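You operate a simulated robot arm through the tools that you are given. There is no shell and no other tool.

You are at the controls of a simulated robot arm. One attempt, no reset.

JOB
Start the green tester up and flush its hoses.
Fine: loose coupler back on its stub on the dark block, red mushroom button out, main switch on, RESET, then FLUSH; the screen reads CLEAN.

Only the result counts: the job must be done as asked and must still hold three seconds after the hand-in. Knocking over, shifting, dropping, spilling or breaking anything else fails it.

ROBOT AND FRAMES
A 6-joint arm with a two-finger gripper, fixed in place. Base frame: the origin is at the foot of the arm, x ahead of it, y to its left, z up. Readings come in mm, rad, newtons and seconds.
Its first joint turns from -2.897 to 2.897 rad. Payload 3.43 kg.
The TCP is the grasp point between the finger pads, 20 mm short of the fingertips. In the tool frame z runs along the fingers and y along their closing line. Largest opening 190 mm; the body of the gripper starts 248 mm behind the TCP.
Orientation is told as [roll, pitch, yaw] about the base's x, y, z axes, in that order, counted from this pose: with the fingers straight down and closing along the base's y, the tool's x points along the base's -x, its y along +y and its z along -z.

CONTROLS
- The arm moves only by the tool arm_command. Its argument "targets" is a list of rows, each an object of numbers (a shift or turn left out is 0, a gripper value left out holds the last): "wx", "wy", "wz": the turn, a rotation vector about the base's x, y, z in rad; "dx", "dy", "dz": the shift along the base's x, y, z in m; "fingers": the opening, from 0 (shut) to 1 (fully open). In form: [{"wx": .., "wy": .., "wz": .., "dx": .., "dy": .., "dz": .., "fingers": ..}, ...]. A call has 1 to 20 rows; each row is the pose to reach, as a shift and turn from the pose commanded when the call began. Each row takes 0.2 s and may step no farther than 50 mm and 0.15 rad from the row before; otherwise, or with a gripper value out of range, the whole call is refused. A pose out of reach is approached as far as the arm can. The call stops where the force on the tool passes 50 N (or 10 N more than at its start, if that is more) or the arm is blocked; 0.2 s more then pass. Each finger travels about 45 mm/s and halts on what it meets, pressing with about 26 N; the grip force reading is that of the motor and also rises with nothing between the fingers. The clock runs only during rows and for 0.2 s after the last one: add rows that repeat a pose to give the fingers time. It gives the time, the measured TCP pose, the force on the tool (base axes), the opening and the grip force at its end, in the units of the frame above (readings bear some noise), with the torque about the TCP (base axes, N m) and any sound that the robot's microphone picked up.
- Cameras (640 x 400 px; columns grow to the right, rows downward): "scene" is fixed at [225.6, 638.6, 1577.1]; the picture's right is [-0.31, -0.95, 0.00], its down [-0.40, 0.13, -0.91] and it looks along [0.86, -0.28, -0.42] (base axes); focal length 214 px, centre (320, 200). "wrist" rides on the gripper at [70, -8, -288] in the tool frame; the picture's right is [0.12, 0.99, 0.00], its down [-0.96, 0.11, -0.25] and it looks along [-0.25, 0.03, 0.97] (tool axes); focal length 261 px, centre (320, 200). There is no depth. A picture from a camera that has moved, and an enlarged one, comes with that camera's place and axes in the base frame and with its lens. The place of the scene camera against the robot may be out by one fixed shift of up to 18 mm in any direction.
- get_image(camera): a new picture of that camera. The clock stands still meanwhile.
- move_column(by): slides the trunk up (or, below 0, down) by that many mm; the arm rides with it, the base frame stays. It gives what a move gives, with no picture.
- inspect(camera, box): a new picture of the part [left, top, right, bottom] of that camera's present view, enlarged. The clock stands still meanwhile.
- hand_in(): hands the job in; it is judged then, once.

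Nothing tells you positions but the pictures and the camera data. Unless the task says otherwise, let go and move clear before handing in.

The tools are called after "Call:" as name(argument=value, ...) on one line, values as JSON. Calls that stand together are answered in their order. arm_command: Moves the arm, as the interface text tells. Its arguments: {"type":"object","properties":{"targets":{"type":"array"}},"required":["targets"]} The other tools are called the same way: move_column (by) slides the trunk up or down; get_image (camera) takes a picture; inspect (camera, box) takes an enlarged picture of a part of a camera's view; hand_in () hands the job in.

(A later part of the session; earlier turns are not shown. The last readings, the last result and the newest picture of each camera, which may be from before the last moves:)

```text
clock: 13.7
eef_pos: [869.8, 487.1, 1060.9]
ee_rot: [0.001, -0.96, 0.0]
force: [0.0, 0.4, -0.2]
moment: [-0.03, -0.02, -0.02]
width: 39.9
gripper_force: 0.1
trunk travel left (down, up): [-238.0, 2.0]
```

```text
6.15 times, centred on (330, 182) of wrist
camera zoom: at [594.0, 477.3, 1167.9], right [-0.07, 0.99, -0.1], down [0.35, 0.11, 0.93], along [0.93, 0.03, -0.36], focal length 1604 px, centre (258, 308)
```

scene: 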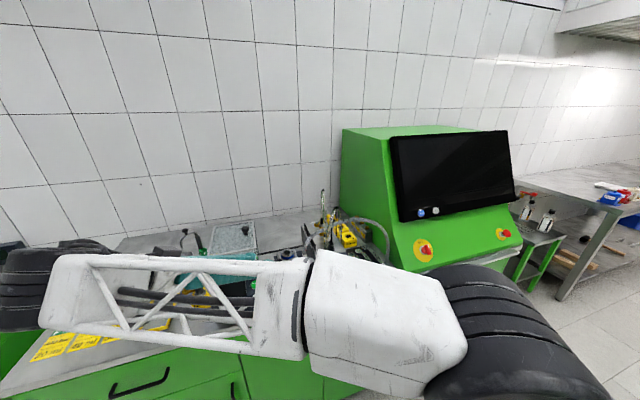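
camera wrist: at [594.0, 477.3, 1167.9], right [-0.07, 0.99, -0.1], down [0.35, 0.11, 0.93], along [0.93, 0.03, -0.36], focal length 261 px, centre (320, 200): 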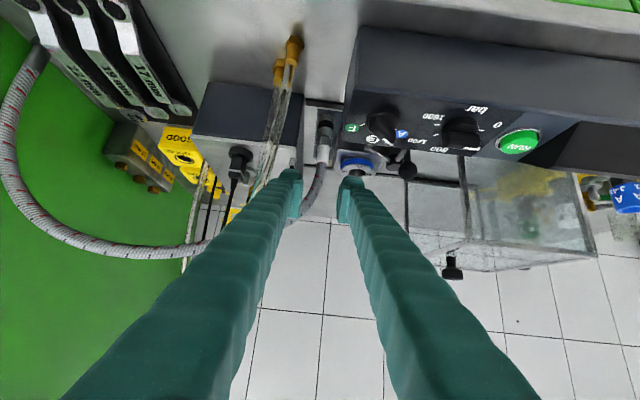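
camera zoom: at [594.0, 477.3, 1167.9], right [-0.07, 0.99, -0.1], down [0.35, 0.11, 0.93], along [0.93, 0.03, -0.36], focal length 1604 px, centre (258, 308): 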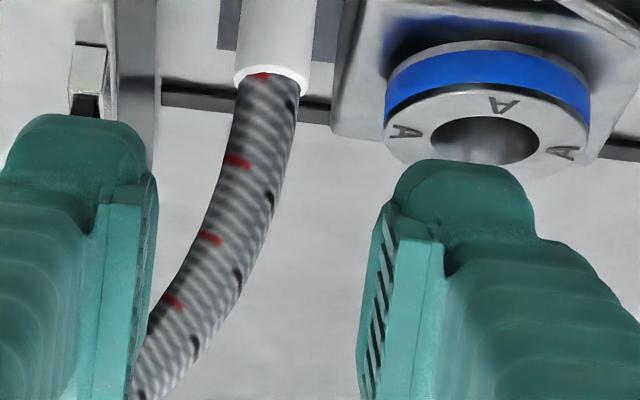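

The tool is lined up with the coupler within about 1 mm, but the gap to the block is narrow. I'll narrow the opening to about 29 mm, go down just short of the coupler and check again.

Call:
arm_command(targets=[{"dy": 0.001, "fingers": 0.153}, {"dy": 0.001, "fingers": 0.153}, {"dx": 0.005, "dy": 0.001, "dz": -0.01, "fingers": 0.153}, {"dx": 0.01, "dy": 0.001, "dz": -0.025, "fingers": 0.153}, {"dx": 0.018, "dy": 0.001, "dz": -0.04, "fingers": 0.153}, {"dx": 0.018, "dy": 0.001, "dz": -0.04, "fingers": 0.153}])

Call:
inspect(camera="wrist", box=[270, 90, 370, 210])

Call:
inspect(camera="wrist", box=[290, 120, 350, 190])

Call:
inspect(camera="scene", box=[290, 210, 350, 280])

```text
clock: 15.1
eef_pos: [888.9, 486.3, 1020.5]
ee_rot: [0.003, -0.961, 0.0]
force: [-0.5, 0.8, -0.1]
moment: [-0.02, 0.0, 0.01]
width: 29.2
gripper_force: 0.0
trunk travel left (down, up): [-238.0, 2.0]
```

```text
3.33 times, centred on (320, 150) of wrist
camera zoom: at [612.2, 477.3, 1128.4], right [-0.07, 0.99, -0.1], down [0.35, 0.11, 0.93], along [0.93, 0.03, -0.35], focal length 869 px, centre (320, 367)
```

zoom: 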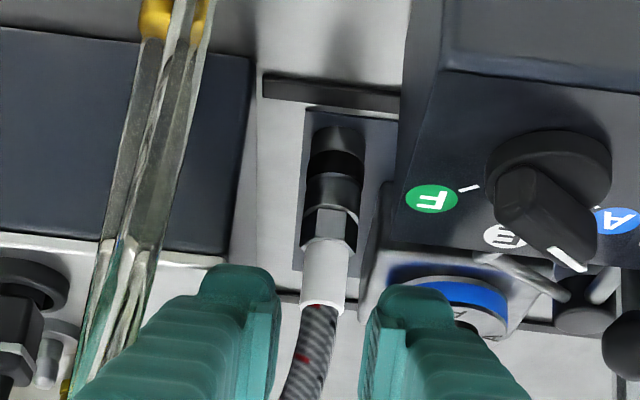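

```text
5.71 times, centred on (320, 155) of wrist
camera zoom: at [612.2, 477.3, 1128.4], right [-0.07, 0.99, -0.1], down [0.35, 0.11, 0.93], along [0.93, 0.03, -0.35], focal length 1489 px, centre (320, 457)
```

zoom: 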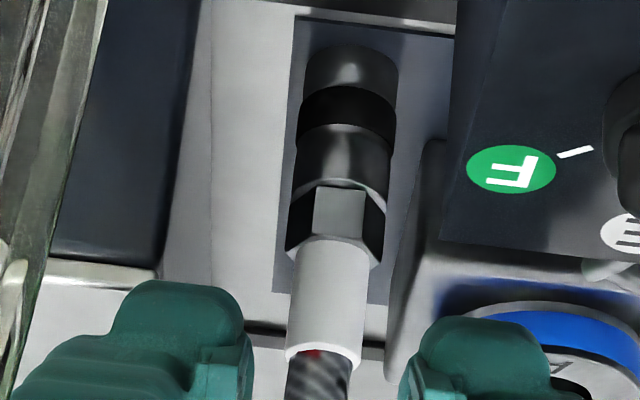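

```text
5.71 times, centred on (320, 245) of scene
camera zoom: at [225.6, 638.6, 1577.1], right [-0.31, -0.95, 0.0], down [-0.4, 0.13, -0.91], along [0.86, -0.28, -0.42], focal length 1226 px, centre (320, -57)
```

zoom: 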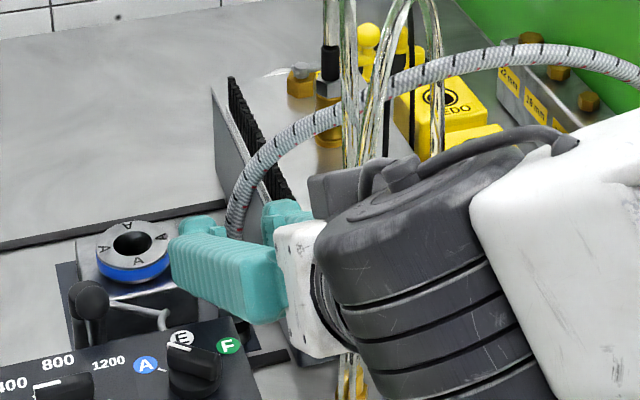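

Call:
arm_command(targets=[{"dx": 0.003, "dy": 0.002, "dz": -0.008}, {"dx": 0.013, "dy": 0.002, "dz": -0.018}, {"dx": 0.023, "dy": 0.002, "dz": -0.026}, {"dx": 0.033, "dy": 0.002, "dz": -0.034}, {"dx": 0.033, "dy": 0.002, "dz": -0.034}])

Call:
inspect(camera="wrist", box=[280, 110, 360, 200])

Call:
inspect(camera="scene", box=[290, 210, 350, 280])

```text
clock: 15.8
eef_pos: [901.1, 489.6, 1011.8]
ee_rot: [0.007, -0.969, -0.003]
force: [-8.3, 2.6, 19.5]
moment: [-0.82, 0.2, -0.31]
width: 28.3
gripper_force: 0.1
trunk travel left (down, up): [-238.0, 2.0]
stopped in row 3: the force on the tool passed its limit at 57 N (the readings are from after the stop); the commanded pose is now the measured one
```

```text
4.44 times, centred on (320, 155) of wrist
camera zoom: at [623.9, 480.2, 1117.0], right [-0.07, 0.99, -0.09], down [0.34, 0.11, 0.93], along [0.94, 0.03, -0.35], focal length 1158 px, centre (320, 400)
```

zoom: 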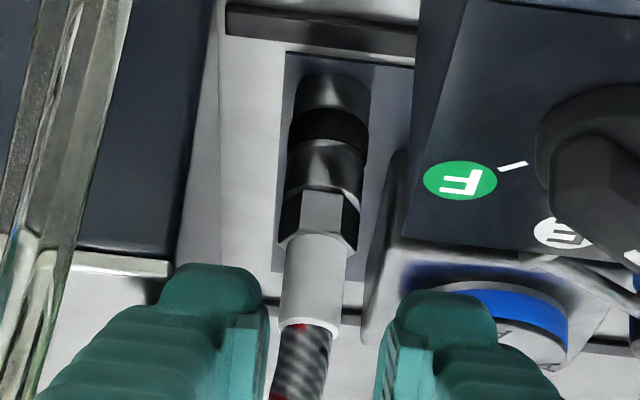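

```text
5.71 times, centred on (320, 245) of scene
camera zoom: at [225.6, 638.6, 1577.1], right [-0.31, -0.95, 0.0], down [-0.4, 0.13, -0.91], along [0.86, -0.28, -0.42], focal length 1226 px, centre (320, -57)
```

zoom: 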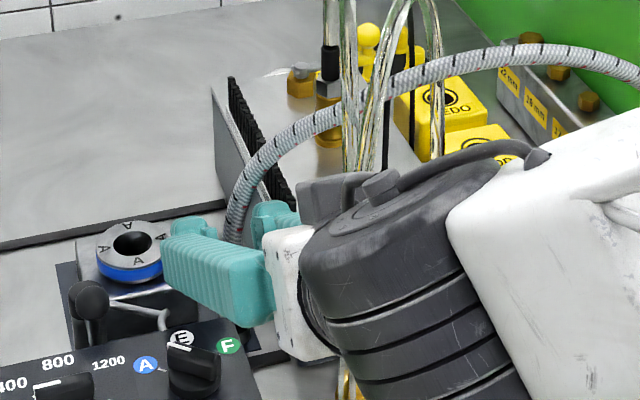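

The right finger touched the block's top edge, so the gap beside the coupler is only just wide enough. I'll back up, shift about 3 mm away from the block and come down again gently.

Call:
arm_command(targets=[{"dx": -0.003, "dy": 0.001, "dz": 0.01}, {"dx": -0.008, "dy": 0.0027, "dz": 0.022, "wx": -0.006, "wy": 0.008, "wz": 0.003}, {"dx": -0.008, "dy": 0.0027, "dz": 0.022, "wx": -0.006, "wy": 0.008, "wz": 0.003}])

Call:
inspect(camera="wrist", box=[280, 110, 360, 200])

```text
clock: 16.6
eef_pos: [895.4, 491.6, 1030.9]
ee_rot: [-0.005, -0.956, 0.007]
force: [-0.2, 1.1, -0.5]
moment: [0.01, 0.0, -0.02]
width: 29.1
gripper_force: 0.1
trunk travel left (down, up): [-238.0, 2.0]
```

```text
4.44 times, centred on (320, 155) of wrist
camera zoom: at [618.9, 482.1, 1138.6], right [-0.07, 0.99, -0.1], down [0.35, 0.12, 0.93], along [0.93, 0.03, -0.36], focal length 1158 px, centre (320, 400)
```

zoom: 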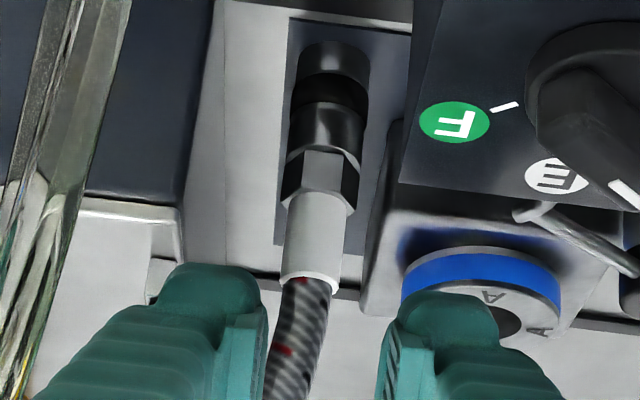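

Call:
arm_command(targets=[{"dx": -0.001, "dy": 0.0015, "dz": -0.008, "wz": -0.005}, {"dx": -0.001, "dy": 0.0015, "dz": -0.016, "wz": -0.005}, {"dx": 0.0, "dy": 0.0015, "dz": -0.022, "wz": -0.005}, {"dx": 0.001, "dy": 0.0015, "dz": -0.028, "wz": -0.005}, {"dx": 0.003, "dy": 0.0015, "dz": -0.033, "wz": -0.005}, {"dx": 0.003, "dy": 0.0015, "dz": -0.033, "wz": -0.005}])

Call:
inspect(camera="wrist", box=[280, 110, 360, 200])

Call:
inspect(camera="scene", box=[290, 210, 350, 280])

```text
clock: 17.6
eef_pos: [895.7, 493.7, 1010.9]
ee_rot: [0.003, -0.967, 0.002]
force: [-8.7, 1.2, 25.2]
moment: [-1.09, 0.25, -0.34]
width: 29.4
gripper_force: 0.7
trunk travel left (down, up): [-238.0, 2.0]
stopped in row 5: the force on the tool passed its limit at 57 N (the readings are from after the stop); the commanded pose is now the measured one
```

```text
4.44 times, centred on (320, 155) of wrist
camera zoom: at [618.6, 485.4, 1117.0], right [-0.07, 0.99, -0.1], down [0.34, 0.12, 0.93], along [0.94, 0.03, -0.35], focal length 1158 px, centre (320, 400)
```

zoom: 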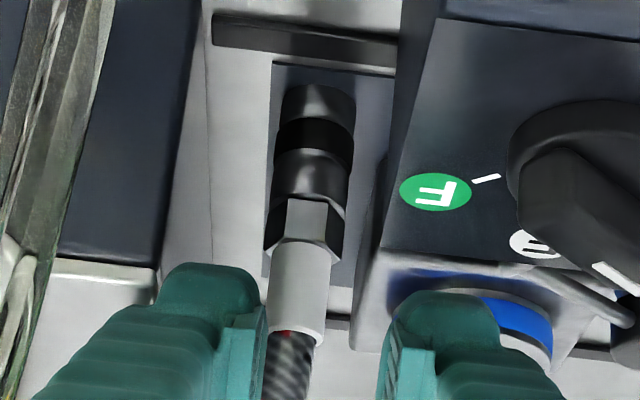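

```text
5.71 times, centred on (320, 245) of scene
camera zoom: at [225.6, 638.6, 1577.1], right [-0.31, -0.95, 0.0], down [-0.4, 0.13, -0.91], along [0.86, -0.28, -0.42], focal length 1226 px, centre (320, -57)
```

zoom: 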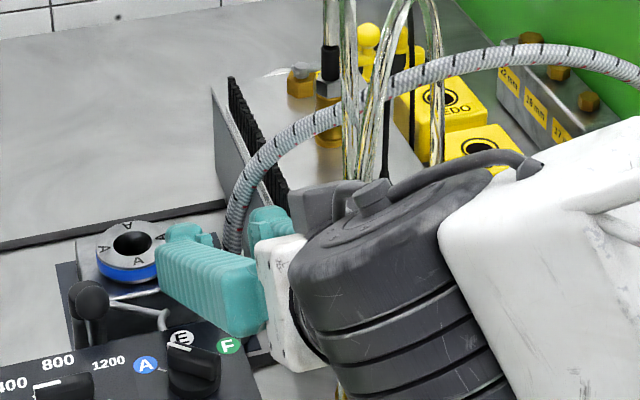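

The fingers are too thick for the slot beside the block when closing along y. I'll back up and test a pose yawed about 60° (tool coming from the front-left), which would put the fingers in front of and behind the coupler.

Call:
arm_command(targets=[{"dz": 0.02}, {"dz": 0.05}, {"dz": 0.08}, {"dx": -0.01, "dy": 0.01, "dz": 0.09, "wz": -0.14}, {"dx": -0.01, "dy": 0.02, "dz": 0.09, "wz": -0.28}, {"dx": -0.005, "dy": 0.03, "dz": 0.09, "wz": -0.42}, {"dx": 0.0, "dy": 0.04, "dz": 0.09, "wz": -0.56}, {"dx": 0.005, "dy": 0.045, "dz": 0.085, "wz": -0.7}, {"dx": 0.01, "dy": 0.05, "dz": 0.08, "wz": -0.84}, {"dx": 0.01, "dy": 0.05, "dz": 0.07, "wz": -0.98}, {"dx": 0.01, "dy": 0.05, "dz": 0.07, "wz": -1.05}, {"dx": 0.01, "dy": 0.05, "dz": 0.07, "wz": -1.05}])

Call:
get_image(camera="wrist")

Call:
get_image(camera="scene")

```text
clock: 20.2
eef_pos: [908.0, 545.0, 1079.0]
ee_rot: [-0.002, -0.961, -1.048]
force: [-0.9, 0.0, -0.7]
moment: [-0.05, -0.05, -0.01]
width: 29.1
gripper_force: 0.0
trunk travel left (down, up): [-238.0, 2.0]
```

```text
taken
camera wrist: at [762.3, 780.1, 1183.7], right [0.83, 0.55, -0.1], down [0.27, -0.24, 0.93], along [0.49, -0.8, -0.35], focal length 261 px, centre (320, 200)
```

wrist: 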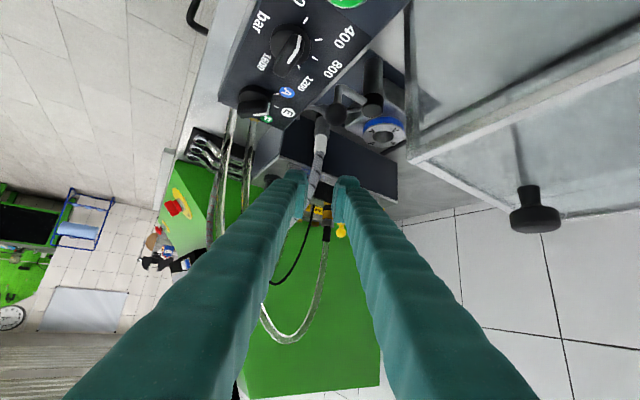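

```text
taken
```

scene: 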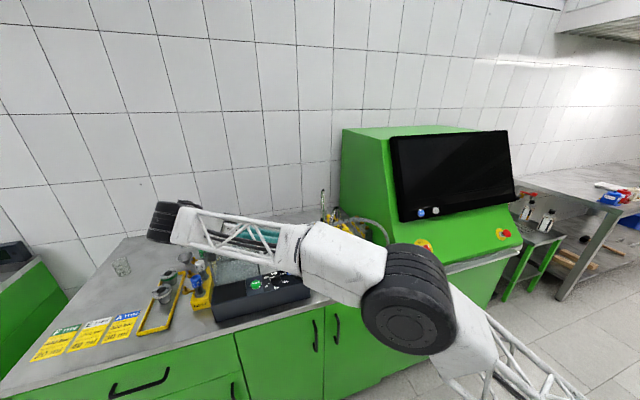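

This yawed pose is reachable and gives a good sideways view of the coupler and stub. I'll zoom in to refine positions before going in.

Call:
inspect(camera="wrist", box=[280, 90, 370, 190])

Call:
inspect(camera="wrist", box=[200, 90, 320, 230])

Call:
inspect(camera="wrist", box=[320, 40, 480, 220])

Call:
inspect(camera="scene", box=[200, 180, 360, 310])

```text
4.00 times, centred on (325, 140) of wrist
camera zoom: at [762.3, 780.1, 1183.7], right [0.83, 0.55, -0.1], down [0.27, -0.24, 0.93], along [0.49, -0.8, -0.35], focal length 1043 px, centre (300, 440)
```

zoom: 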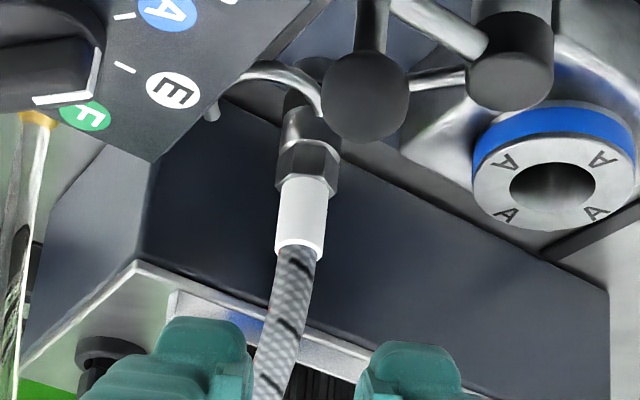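

```text
2.86 times, centred on (260, 160) of wrist
camera zoom: at [762.3, 780.1, 1183.7], right [0.83, 0.55, -0.1], down [0.27, -0.24, 0.93], along [0.49, -0.8, -0.35], focal length 745 px, centre (491, 314)
```

zoom: 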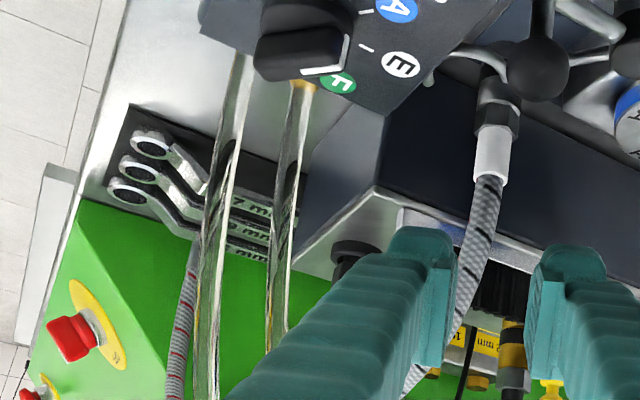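

```text
2.22 times, centred on (400, 130) of wrist
camera zoom: at [762.3, 780.1, 1183.7], right [0.83, 0.55, -0.1], down [0.27, -0.24, 0.93], along [0.49, -0.8, -0.35], focal length 579 px, centre (142, 356)
```

zoom: 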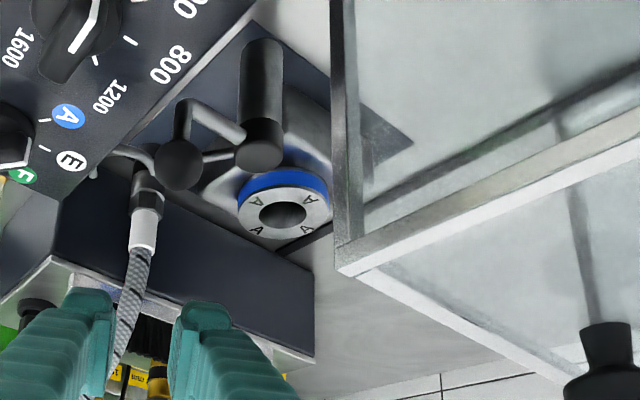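

```text
3.08 times, centred on (280, 245) of scene
camera zoom: at [225.6, 638.6, 1577.1], right [-0.31, -0.95, 0.0], down [-0.4, 0.13, -0.91], along [0.86, -0.28, -0.42], focal length 660 px, centre (443, 62)
```

zoom: 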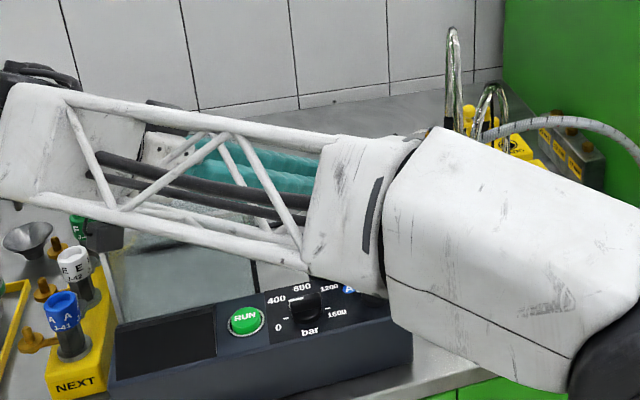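

The coupler is at (933, 486) with its white sleeve between about z 952 and 980. From this side the fingers will fit, so I'll yaw a little more and move to a pre-grasp position.

Call:
arm_command(targets=[{"wz": -0.11, "dx": 0.002, "dy": 0.0, "dz": -0.015}, {"wz": -0.222, "dx": 0.004, "dy": -0.001, "dz": -0.03}, {"wz": -0.222, "dx": 0.006, "dy": -0.002, "dz": -0.045}, {"wz": -0.222, "dx": 0.0075, "dy": -0.003, "dz": -0.06}, {"wz": -0.222, "dx": 0.0075, "dy": -0.003, "dz": -0.06}])

Call:
get_image(camera="wrist")

Call:
inspect(camera="wrist", box=[280, 90, 370, 190])

Call:
get_image(camera="scene")

```text
clock: 21.4
eef_pos: [908.6, 531.6, 1012.5]
ee_rot: [0.007, -0.962, -1.272]
force: [-0.2, -0.1, 0.9]
moment: [-0.03, -0.02, -0.02]
width: 29.2
gripper_force: 0.1
out of reach, approached as far as the arm can: row 2, 3, 4, 5
trunk travel left (down, up): [-238.0, 2.0]
```

```text
taken
camera wrist: at [817.2, 792.7, 1118.5], right [0.93, 0.36, -0.09], down [0.21, -0.3, 0.93], along [0.31, -0.88, -0.35], focal length 261 px, centre (320, 200)
```

wrist: 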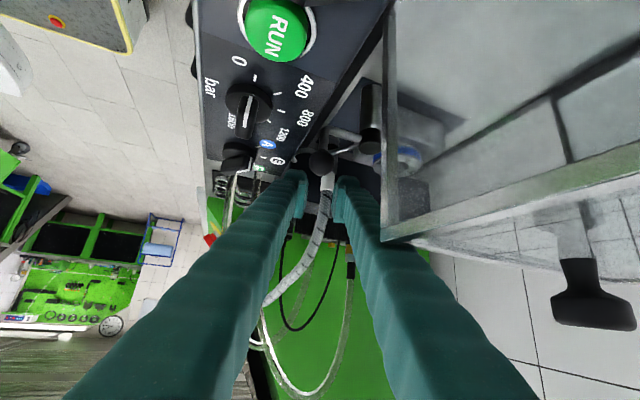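

```text
4.00 times, centred on (325, 140) of wrist
camera zoom: at [817.2, 792.7, 1118.5], right [0.93, 0.36, -0.09], down [0.21, -0.3, 0.93], along [0.31, -0.88, -0.35], focal length 1043 px, centre (300, 440)
```

zoom: 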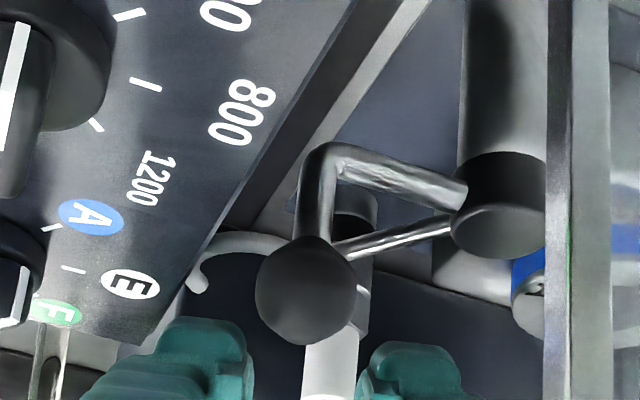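

```text
taken
```

scene: 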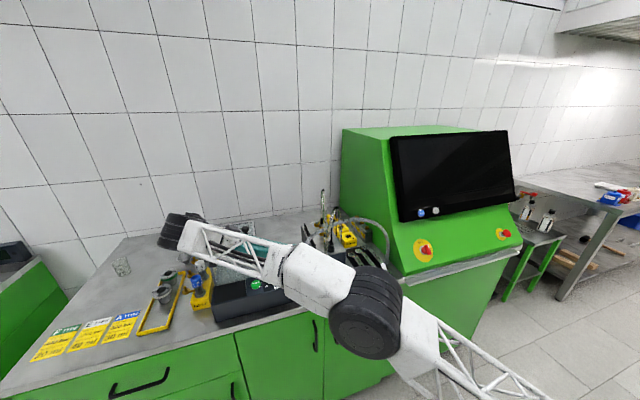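

Call:
arm_command(targets=[{"dx": 0.0065, "dy": -0.0108, "dz": -0.0086, "wx": -0.005}, {"dx": 0.0144, "dy": -0.0195, "dz": -0.016, "wx": -0.005}, {"dx": 0.0166, "dy": -0.0225, "dz": -0.0183, "wx": -0.005}, {"dx": 0.0166, "dy": -0.0225, "dz": -0.0183, "wx": -0.005}])

Call:
inspect(camera="wrist", box=[280, 110, 370, 210])

Call:
get_image(camera="wrist")

```text
clock: 22.4
eef_pos: [927.1, 509.9, 996.1]
ee_rot: [-0.001, -0.969, -1.271]
force: [-4.5, -2.4, 20.0]
moment: [3.54, -0.4, 0.78]
width: 28.6
gripper_force: 0.1
trunk travel left (down, up): [-238.0, 2.0]
```

```text
4.00 times, centred on (325, 160) of wrist
camera zoom: at [836.0, 771.8, 1101.5], right [0.93, 0.36, -0.1], down [0.21, -0.29, 0.93], along [0.3, -0.89, -0.35], focal length 1043 px, centre (300, 360)
```

zoom: 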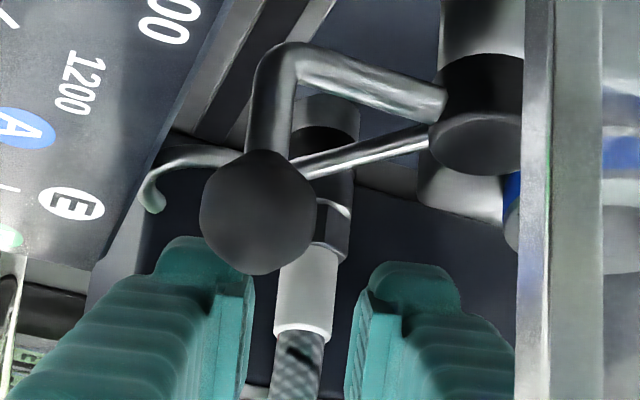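

```text
taken
camera wrist: at [836.0, 771.8, 1101.5], right [0.93, 0.36, -0.1], down [0.21, -0.29, 0.93], along [0.3, -0.89, -0.35], focal length 261 px, centre (320, 200)
```

wrist: 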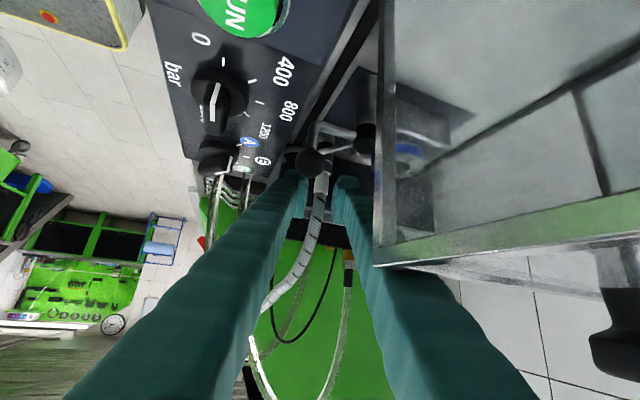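

The gripper is pressing down on something about 180 mm behind the tip, most likely the top edge of the glass box. I'll lift straight off it at once and check that the box hasn't moved.

Call:
arm_command(targets=[{"dz": 0.01}, {"dz": 0.025}, {"dz": 0.045}, {"dz": 0.07}, {"dz": 0.07}])

Call:
get_image(camera="scene")

Call:
inspect(camera="scene", box=[180, 180, 340, 320])

Call:
get_image(camera="wrist")

```text
clock: 23.6
eef_pos: [921.7, 497.8, 1057.4]
ee_rot: [0.008, -0.967, -1.269]
force: [-0.2, 0.2, 0.4]
moment: [0.06, -0.01, 0.0]
width: 29.0
gripper_force: 0.1
out of reach, approached as far as the arm can: row 3, 4, 5
trunk travel left (down, up): [-238.0, 2.0]
```

```text
taken
```

scene: 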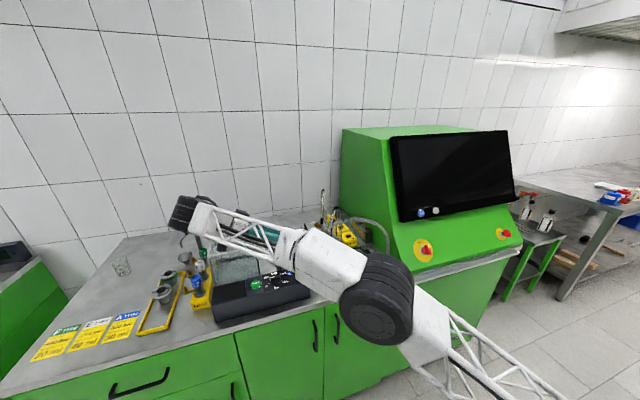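

```text
2.86 times, centred on (260, 250) of scene
camera zoom: at [225.6, 638.6, 1577.1], right [-0.31, -0.95, 0.0], down [-0.4, 0.13, -0.91], along [0.86, -0.28, -0.42], focal length 613 px, centre (491, 57)
```

zoom: 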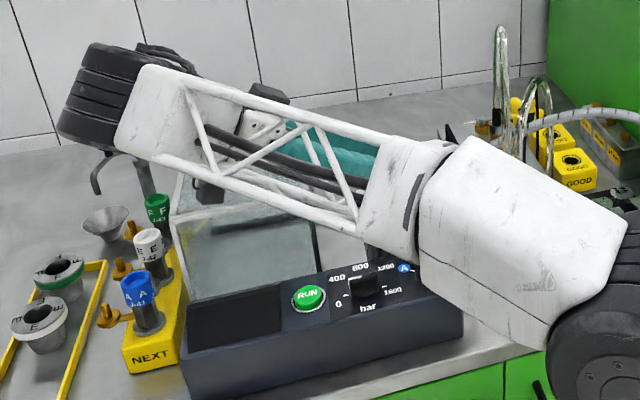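

```text
taken
camera wrist: at [829.0, 759.2, 1161.7], right [0.93, 0.36, -0.09], down [0.21, -0.29, 0.93], along [0.31, -0.88, -0.35], focal length 261 px, centre (320, 200)
```

wrist: 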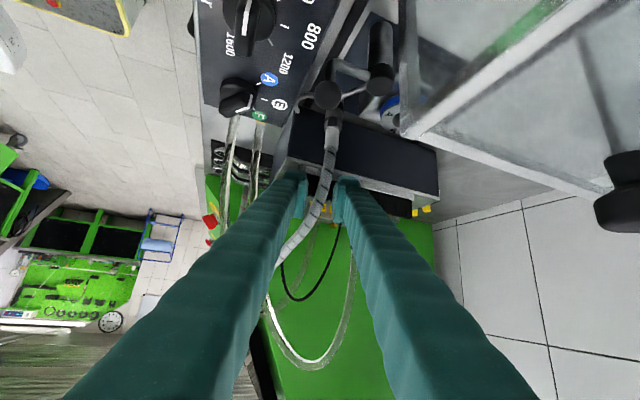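

Call:
arm_command(targets=[{"wz": 0.06, "dx": -0.005, "dy": 0.018, "fingers": 0.132}, {"wz": 0.117, "dx": -0.0096, "dy": 0.0357, "fingers": 0.132}, {"wz": 0.117, "dx": -0.0096, "dy": 0.0357, "dz": -0.017, "fingers": 0.132}, {"wz": 0.117, "dx": -0.0096, "dy": 0.0357, "dz": -0.034, "fingers": 0.132}, {"wz": 0.117, "dx": -0.0096, "dy": 0.0357, "dz": -0.0507, "fingers": 0.132}, {"wz": 0.117, "dx": -0.0096, "dy": 0.0357, "dz": -0.0507, "fingers": 0.132}])

Call:
inspect(camera="wrist", box=[280, 100, 370, 200])

Call:
get_image(camera="wrist")

```text
clock: 25.0
eef_pos: [911.4, 533.7, 1006.0]
ee_rot: [-0.003, -0.968, -1.151]
force: [-0.6, -0.2, 0.7]
moment: [-0.03, -0.01, 0.0]
width: 25.1
gripper_force: 0.0
trunk travel left (down, up): [-238.0, 2.0]
```

```text
4.00 times, centred on (325, 150) of wrist
camera zoom: at [791.0, 784.1, 1111.1], right [0.88, 0.46, -0.1], down [0.25, -0.26, 0.93], along [0.41, -0.85, -0.35], focal length 1043 px, centre (300, 400)
```

zoom: 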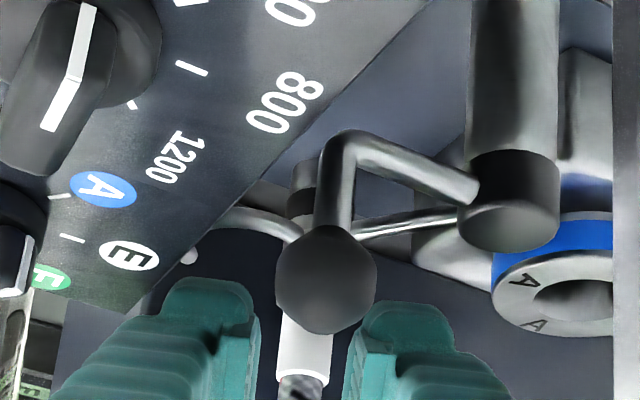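

```text
taken
camera wrist: at [791.0, 784.1, 1111.1], right [0.88, 0.46, -0.1], down [0.25, -0.26, 0.93], along [0.41, -0.85, -0.35], focal length 261 px, centre (320, 200)
```

wrist: 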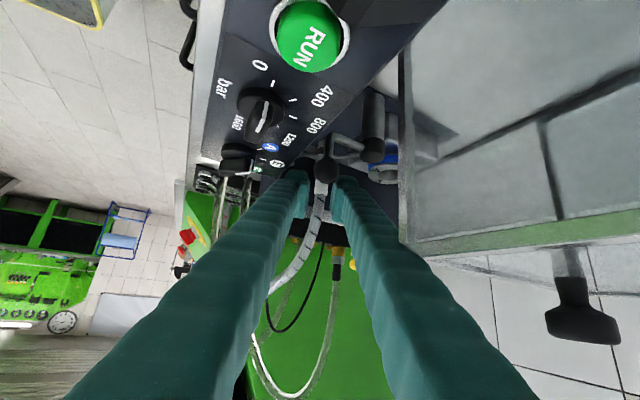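

Call:
arm_command(targets=[{"dx": 0.0035, "dy": -0.0075, "dz": -0.0057}, {"dx": 0.0067, "dy": -0.015, "dz": -0.0115}, {"dx": 0.01, "dy": -0.0225, "dz": -0.0172}, {"dx": 0.01, "dy": -0.0225, "dz": -0.0172}])

Call:
inspect(camera="wrist", box=[280, 120, 370, 220])

```text
clock: 26.0
eef_pos: [921.8, 511.7, 989.3]
ee_rot: [-0.005, -0.967, -1.152]
force: [-0.4, 0.5, -0.1]
moment: [-0.01, 0.02, 0.0]
width: 25.1
gripper_force: 0.1
trunk travel left (down, up): [-238.0, 2.0]
```

```text
4.00 times, centred on (325, 170) of wrist
camera zoom: at [801.7, 760.9, 1093.8], right [0.88, 0.46, -0.1], down [0.25, -0.26, 0.93], along [0.41, -0.85, -0.35], focal length 1043 px, centre (300, 320)
```

zoom: 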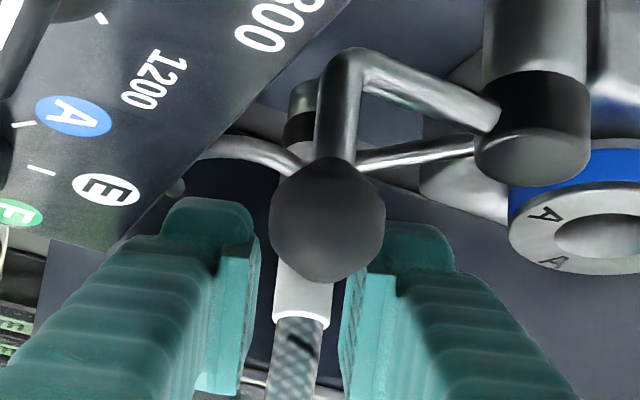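

Call:
arm_command(targets=[{"dx": 0.0023, "dy": -0.0052, "dz": -0.004}, {"dx": 0.0047, "dy": -0.0105, "dz": -0.008}, {"dx": 0.0067, "dy": -0.015, "dz": -0.0115}, {"dx": 0.0067, "dy": -0.015, "dz": -0.0115}])

Call:
inspect(camera="wrist", box=[280, 130, 370, 230])

```text
clock: 27.0
eef_pos: [928.8, 496.5, 977.6]
ee_rot: [-0.003, -0.968, -1.152]
force: [0.5, 0.4, -0.2]
moment: [0.02, -0.02, 0.0]
width: 25.2
gripper_force: 0.0
trunk travel left (down, up): [-238.0, 2.0]
```

```text
4.00 times, centred on (325, 180) of wrist
camera zoom: at [808.5, 746.3, 1081.6], right [0.88, 0.46, -0.1], down [0.25, -0.26, 0.93], along [0.4, -0.85, -0.35], focal length 1043 px, centre (300, 280)
```

zoom: 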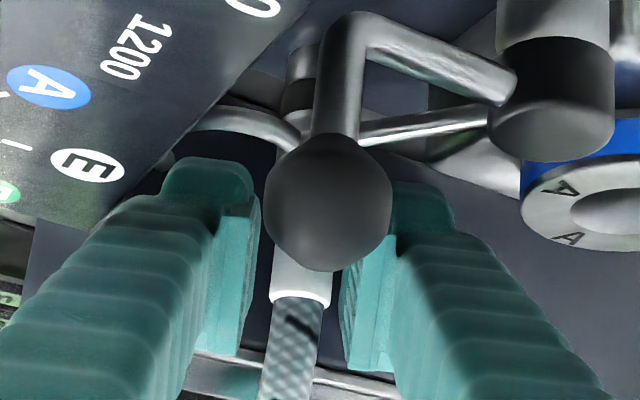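

The fingers are around the white sleeve with no contact force. I'll close the gripper now.

Call:
arm_command(targets=[{"fingers": 0.0}, {"fingers": 0.0}, {"fingers": 0.0}, {"fingers": 0.0}])

Call:
inspect(camera="wrist", box=[280, 130, 370, 230])

```text
clock: 28.0
eef_pos: [927.5, 496.4, 977.5]
ee_rot: [-0.003, -0.97, -1.15]
force: [-0.6, 2.8, 10.5]
moment: [0.03, -0.02, 0.02]
width: 6.0
gripper_force: 26.3
trunk travel left (down, up): [-238.0, 2.0]
```

```text
4.00 times, centred on (325, 180) of wrist
camera zoom: at [807.9, 746.5, 1082.5], right [0.88, 0.46, -0.1], down [0.24, -0.26, 0.93], along [0.41, -0.85, -0.35], focal length 1043 px, centre (300, 280)
```

zoom: 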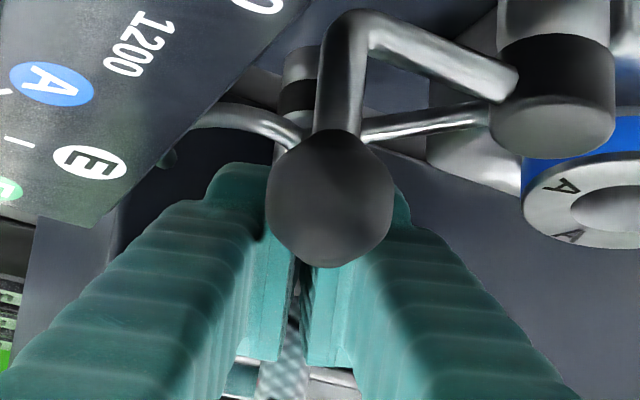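

Call:
arm_command(targets=[{"fingers": 0.132}, {"fingers": 0.132}, {"fingers": 0.132}, {"fingers": 0.132}])

Call:
inspect(camera="wrist", box=[280, 130, 370, 230])

Call:
inspect(camera="wrist", box=[300, 150, 345, 200])

```text
clock: 29.0
eef_pos: [927.5, 495.6, 977.5]
ee_rot: [-0.005, -0.969, -1.152]
force: [0.2, 0.7, -0.1]
moment: [-0.03, -0.02, -0.04]
width: 24.8
gripper_force: 0.0
trunk travel left (down, up): [-238.0, 2.0]
```

```text
4.00 times, centred on (325, 180) of wrist
camera zoom: at [808.5, 746.3, 1081.7], right [0.88, 0.46, -0.1], down [0.25, -0.26, 0.93], along [0.4, -0.85, -0.35], focal length 1043 px, centre (300, 280)
```

zoom: 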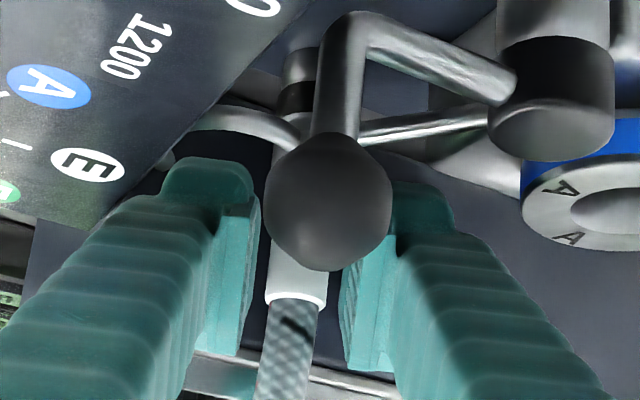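

```text
8.00 times, centred on (322, 175) of wrist
camera zoom: at [808.5, 746.3, 1081.7], right [0.88, 0.46, -0.1], down [0.25, -0.26, 0.93], along [0.4, -0.85, -0.35], focal length 2085 px, centre (300, 400)
```

zoom: 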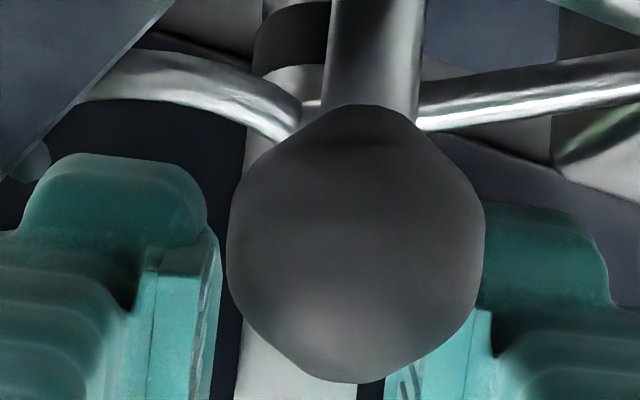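

The fingers closed to 6 mm because only the rounded fingertips caught the sleeve. I'll move a few millimetres further in and slightly up, so more of the pad is on the sleeve, and grip again.

Call:
arm_command(targets=[{"dx": 0.001, "dy": -0.002, "dz": 0.003}, {"dx": 0.002, "dy": -0.005, "dz": 0.004}, {"dx": 0.003, "dy": -0.007, "dz": 0.004}, {"dx": 0.003, "dy": -0.007, "dz": 0.004}])

Call:
inspect(camera="wrist", box=[280, 130, 370, 230])

```text
clock: 30.0
eef_pos: [929.8, 488.5, 980.5]
ee_rot: [-0.003, -0.968, -1.152]
force: [0.2, -0.1, 0.3]
moment: [0.01, 0.03, 0.01]
width: 25.1
gripper_force: 0.0
trunk travel left (down, up): [-238.0, 2.0]
```

```text
4.00 times, centred on (325, 180) of wrist
camera zoom: at [810.9, 739.5, 1086.1], right [0.88, 0.46, -0.1], down [0.25, -0.26, 0.93], along [0.4, -0.85, -0.35], focal length 1043 px, centre (300, 280)
```

zoom: 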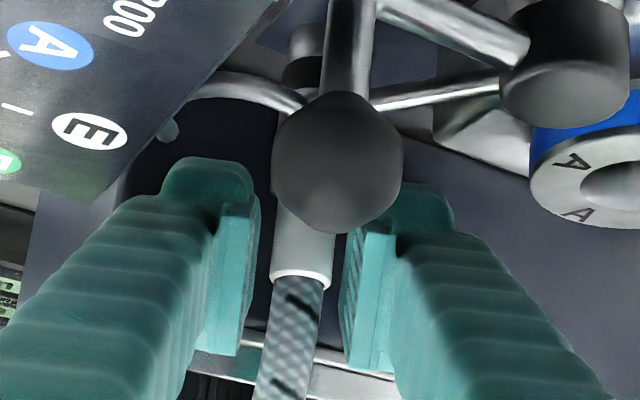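

Call:
arm_command(targets=[{"dx": 0.0007, "dy": -0.0015}, {"dx": 0.0015, "dy": -0.003, "dz": -0.001}, {"dx": 0.0015, "dy": -0.003, "dz": -0.001}])

Call:
arm_command(targets=[{"fingers": 0.0}, {"fingers": 0.0}, {"fingers": 0.0}, {"fingers": 0.0}])

Call:
inspect(camera="wrist", box=[280, 130, 370, 230])

```text
clock: 30.8
eef_pos: [932.2, 485.5, 980.7]
ee_rot: [-0.002, -0.968, -1.152]
force: [0.0, 0.8, -0.6]
moment: [0.01, 0.03, 0.02]
width: 25.3
gripper_force: 0.0
trunk travel left (down, up): [-238.0, 2.0]
```

```text
clock: 31.8
eef_pos: [931.4, 485.6, 981.4]
ee_rot: [-0.004, -0.969, -1.152]
force: [2.1, 0.3, 6.1]
moment: [0.01, -0.11, 0.0]
width: 6.2
gripper_force: 25.8
trunk travel left (down, up): [-238.0, 2.0]
```

```text
4.00 times, centred on (325, 180) of wrist
camera zoom: at [812.5, 736.2, 1085.6], right [0.88, 0.46, -0.1], down [0.24, -0.26, 0.93], along [0.41, -0.85, -0.35], focal length 1043 px, centre (300, 280)
```

zoom: 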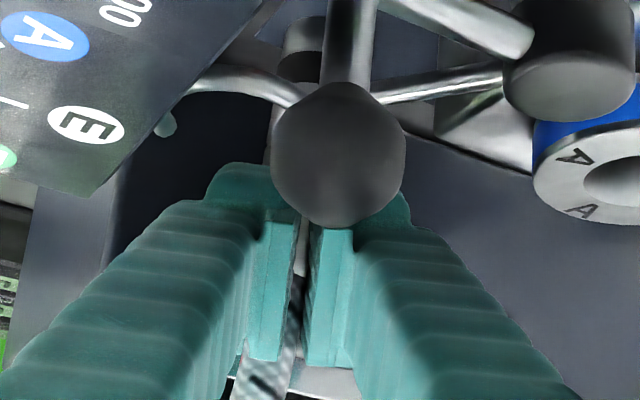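

The width again stopped at about 6 mm, so there may be a thin solid core inside the sleeve. I'll lift a little to see whether the coupler follows.

Call:
arm_command(targets=[{"dz": 0.005}, {"dz": 0.012}, {"dz": 0.02}, {"dz": 0.02}])

Call:
inspect(camera="wrist", box=[270, 110, 370, 220])

Call:
get_image(camera="scene")

```text
clock: 32.8
eef_pos: [932.9, 485.5, 1001.0]
ee_rot: [-0.004, -0.968, -1.152]
force: [-0.7, 0.3, -0.4]
moment: [0.0, 0.01, 0.01]
width: 0.0
gripper_force: 26.3
trunk travel left (down, up): [-238.0, 2.0]
```

```text
3.64 times, centred on (320, 165) of wrist
camera zoom: at [812.7, 736.9, 1105.3], right [0.88, 0.46, -0.1], down [0.25, -0.26, 0.93], along [0.4, -0.85, -0.35], focal length 948 px, centre (320, 327)
```

zoom: 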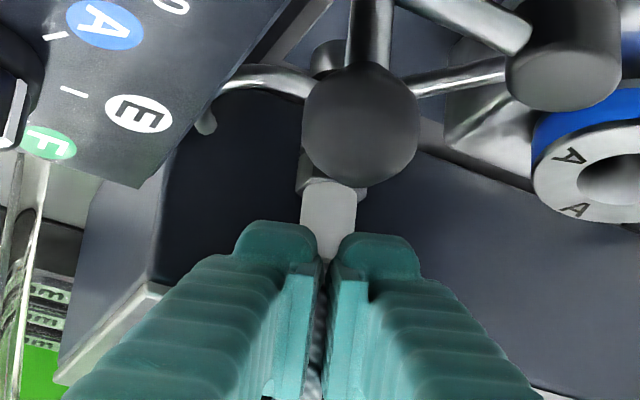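

```text
taken
```

scene: 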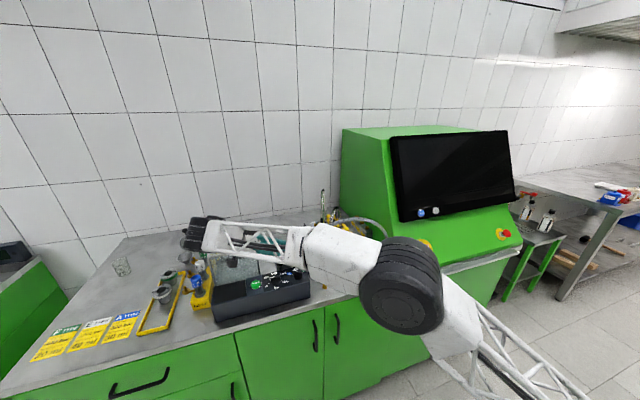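

The sleeve and hose don't resist the fingers; only the coupler's metal body (below about z 953) does. I'll back out, then come down steeply from the left with one finger in front of the body and one behind it, where there is room between the block and the fixture.

Call:
arm_command(targets=[{"dx": -0.0067, "dy": 0.015, "dz": 0.0115}, {"dx": -0.0133, "dy": 0.03, "dz": 0.023}, {"dx": -0.02, "dy": 0.045, "dz": 0.04}, {"dx": -0.02, "dy": 0.045, "dz": 0.065}, {"dx": -0.02, "dy": 0.045, "dz": 0.085}, {"dx": -0.02, "dy": 0.045, "dz": 0.085}])

Call:
inspect(camera="wrist", box=[270, 80, 420, 200])

```text
clock: 34.2
eef_pos: [911.6, 534.3, 1085.9]
ee_rot: [-0.004, -0.967, -1.152]
force: [-0.4, -0.7, 0.0]
moment: [0.01, -0.01, -0.05]
width: 0.3
gripper_force: 26.5
trunk travel left (down, up): [-238.0, 2.0]
```

```text
3.33 times, centred on (345, 140) of wrist
camera zoom: at [793.4, 783.0, 1189.9], right [0.88, 0.46, -0.1], down [0.25, -0.26, 0.93], along [0.4, -0.85, -0.35], focal length 869 px, centre (237, 400)
```

zoom: 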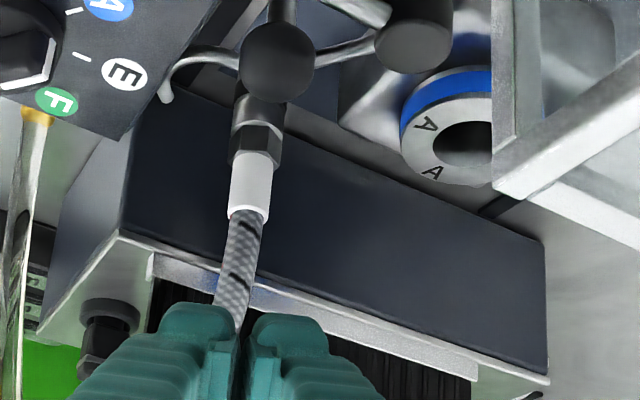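

Call:
arm_command(targets=[{"wx": 0.085, "wy": -0.014, "wz": -0.061, "dx": 0.0014, "dy": -0.005, "dz": -0.002, "fingers": 0.184}, {"wx": 0.17, "wy": -0.028, "wz": -0.121, "dx": 0.0028, "dy": -0.01, "dz": -0.004, "fingers": 0.184}, {"wx": 0.255, "wy": -0.042, "wz": -0.182, "dx": 0.0042, "dy": -0.015, "dz": -0.008, "fingers": 0.184}, {"wx": 0.34, "wy": -0.056, "wz": -0.243, "dx": 0.0056, "dy": -0.02, "dz": -0.014, "fingers": 0.184}, {"wx": 0.424, "wy": -0.07, "wz": -0.303, "dx": 0.007, "dy": -0.025, "dz": -0.02, "fingers": 0.184}, {"wx": 0.509, "wy": -0.084, "wz": -0.364, "dx": 0.0084, "dy": -0.029, "dz": -0.026, "fingers": 0.184}, {"wx": 0.509, "wy": -0.084, "wz": -0.364, "dx": 0.0084, "dy": -0.029, "dz": -0.026, "fingers": 0.184}])

Call:
get_image(camera="wrist")

Call:
get_image(camera="scene")

```text
clock: 35.8
eef_pos: [920.3, 502.2, 1059.1]
ee_rot: [0.211, -0.477, -1.673]
force: [-0.3, -0.1, 0.3]
moment: [0.04, 0.0, 0.01]
width: 35.2
gripper_force: 0.1
trunk travel left (down, up): [-238.0, 2.0]
```

```text
taken
camera wrist: at [870.4, 699.8, 1274.8], right [0.99, 0.1, 0.13], down [-0.01, -0.73, 0.68], along [0.17, -0.67, -0.72], focal length 261 px, centre (320, 200)
```

wrist: 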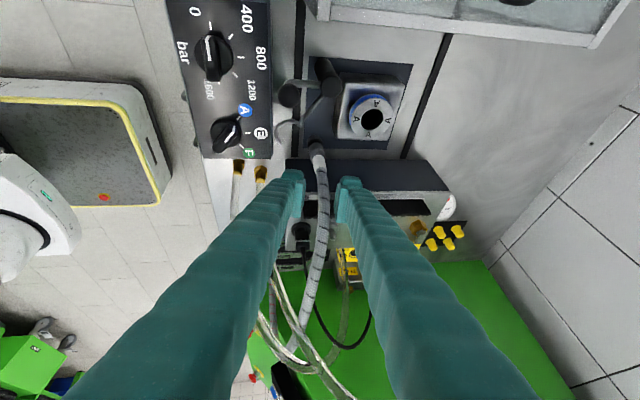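

```text
taken
```

scene: 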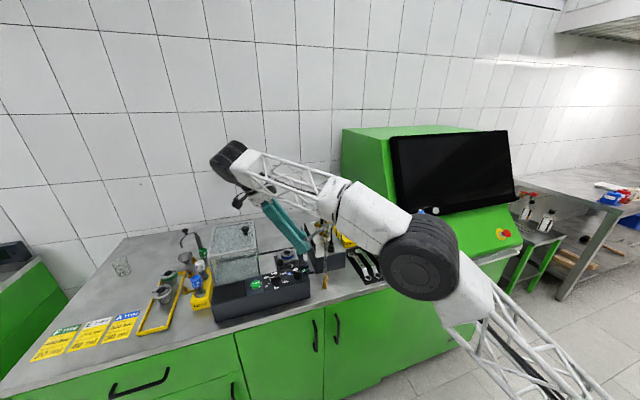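

Call:
inspect(camera="wrist", box=[270, 110, 380, 220])

Call:
inspect(camera="wrist", box=[260, 180, 400, 360])

```text
3.64 times, centred on (325, 165) of wrist
camera zoom: at [870.4, 699.8, 1274.8], right [0.99, 0.1, 0.13], down [-0.01, -0.73, 0.68], along [0.17, -0.67, -0.72], focal length 948 px, centre (302, 327)
```

zoom: 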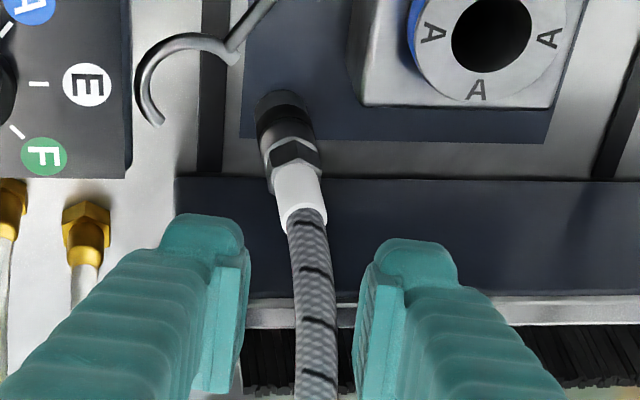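

```text
2.22 times, centred on (330, 270) of wrist
camera zoom: at [870.4, 699.8, 1274.8], right [0.99, 0.1, 0.13], down [-0.01, -0.73, 0.68], along [0.17, -0.67, -0.72], focal length 579 px, centre (298, 44)
```

zoom: 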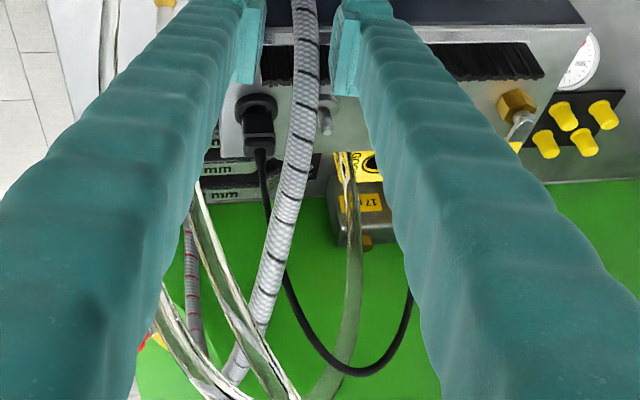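

The view is clear and the new pose is reachable. I'll bring the fingers down to straddle the coupler body and check just above it.

Call:
arm_command(targets=[{"dx": 0.004, "dy": -0.006, "dz": -0.015}, {"dx": 0.008, "dy": -0.012, "dz": -0.03}, {"dx": 0.012, "dy": -0.018, "dz": -0.045}, {"dx": 0.0132, "dy": -0.0205, "dz": -0.06}, {"dx": 0.0132, "dy": -0.0205, "dz": -0.06}])

Call:
inspect(camera="wrist", box=[270, 110, 380, 220])

Call:
get_image(camera="wrist")

```text
clock: 37.0
eef_pos: [933.8, 481.3, 999.5]
ee_rot: [0.211, -0.48, -1.671]
force: [0.1, 0.8, -0.5]
moment: [0.03, 0.0, -0.01]
width: 35.1
gripper_force: 0.0
trunk travel left (down, up): [-238.0, 2.0]
```

```text
3.64 times, centred on (325, 165) of wrist
camera zoom: at [884.3, 678.0, 1214.6], right [0.99, 0.1, 0.13], down [-0.01, -0.73, 0.68], along [0.17, -0.67, -0.72], focal length 948 px, centre (302, 327)
```

zoom: 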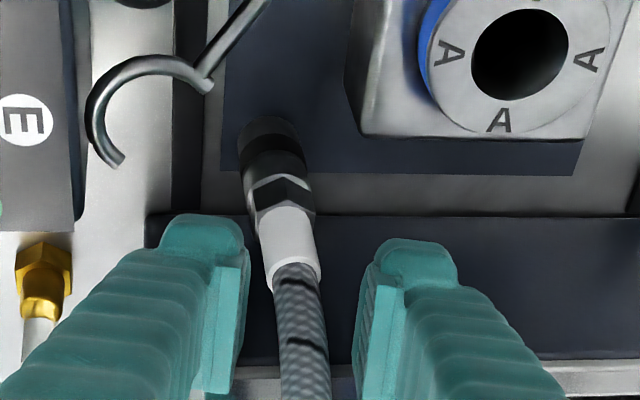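

```text
taken
camera wrist: at [884.3, 678.0, 1214.6], right [0.99, 0.1, 0.13], down [-0.01, -0.73, 0.68], along [0.17, -0.67, -0.72], focal length 261 px, centre (320, 200)
```

wrist: 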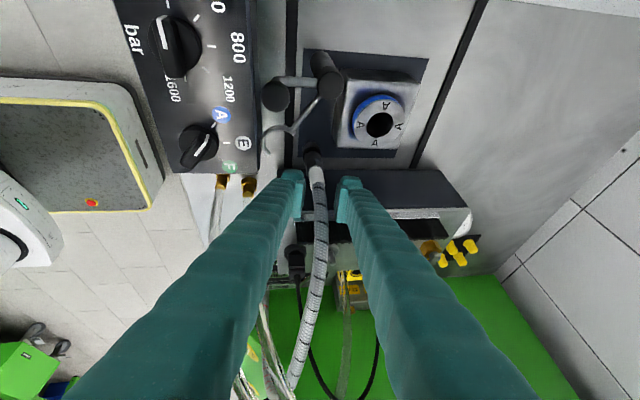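

Call:
arm_command(targets=[{"dx": -0.002, "dz": -0.012}, {"dx": -0.002, "dz": -0.024}, {"dx": -0.002, "dz": -0.034}, {"dx": -0.002, "dz": -0.043}, {"dx": -0.002, "dz": -0.05}, {"dx": -0.002, "dz": -0.05}])

Call:
inspect(camera="wrist", box=[270, 110, 380, 220])

```text
clock: 38.4
eef_pos: [931.5, 482.8, 949.3]
ee_rot: [0.212, -0.481, -1.673]
force: [-0.7, 0.1, -0.5]
moment: [0.02, 0.01, 0.02]
width: 34.9
gripper_force: 0.0
trunk travel left (down, up): [-238.0, 2.0]
```

```text
3.64 times, centred on (325, 165) of wrist
camera zoom: at [882.8, 679.3, 1164.1], right [0.99, 0.1, 0.13], down [-0.01, -0.73, 0.68], along [0.17, -0.67, -0.72], focal length 948 px, centre (302, 327)
```

zoom: 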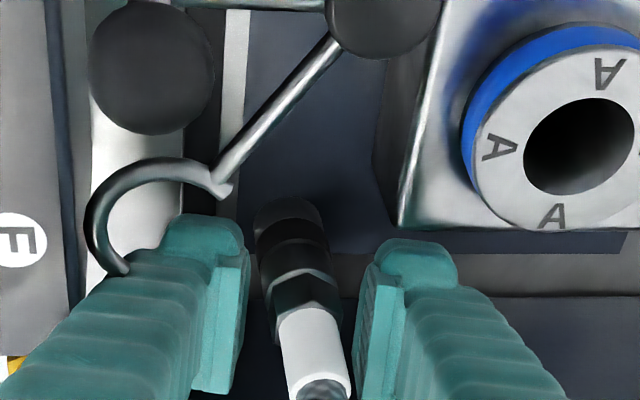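

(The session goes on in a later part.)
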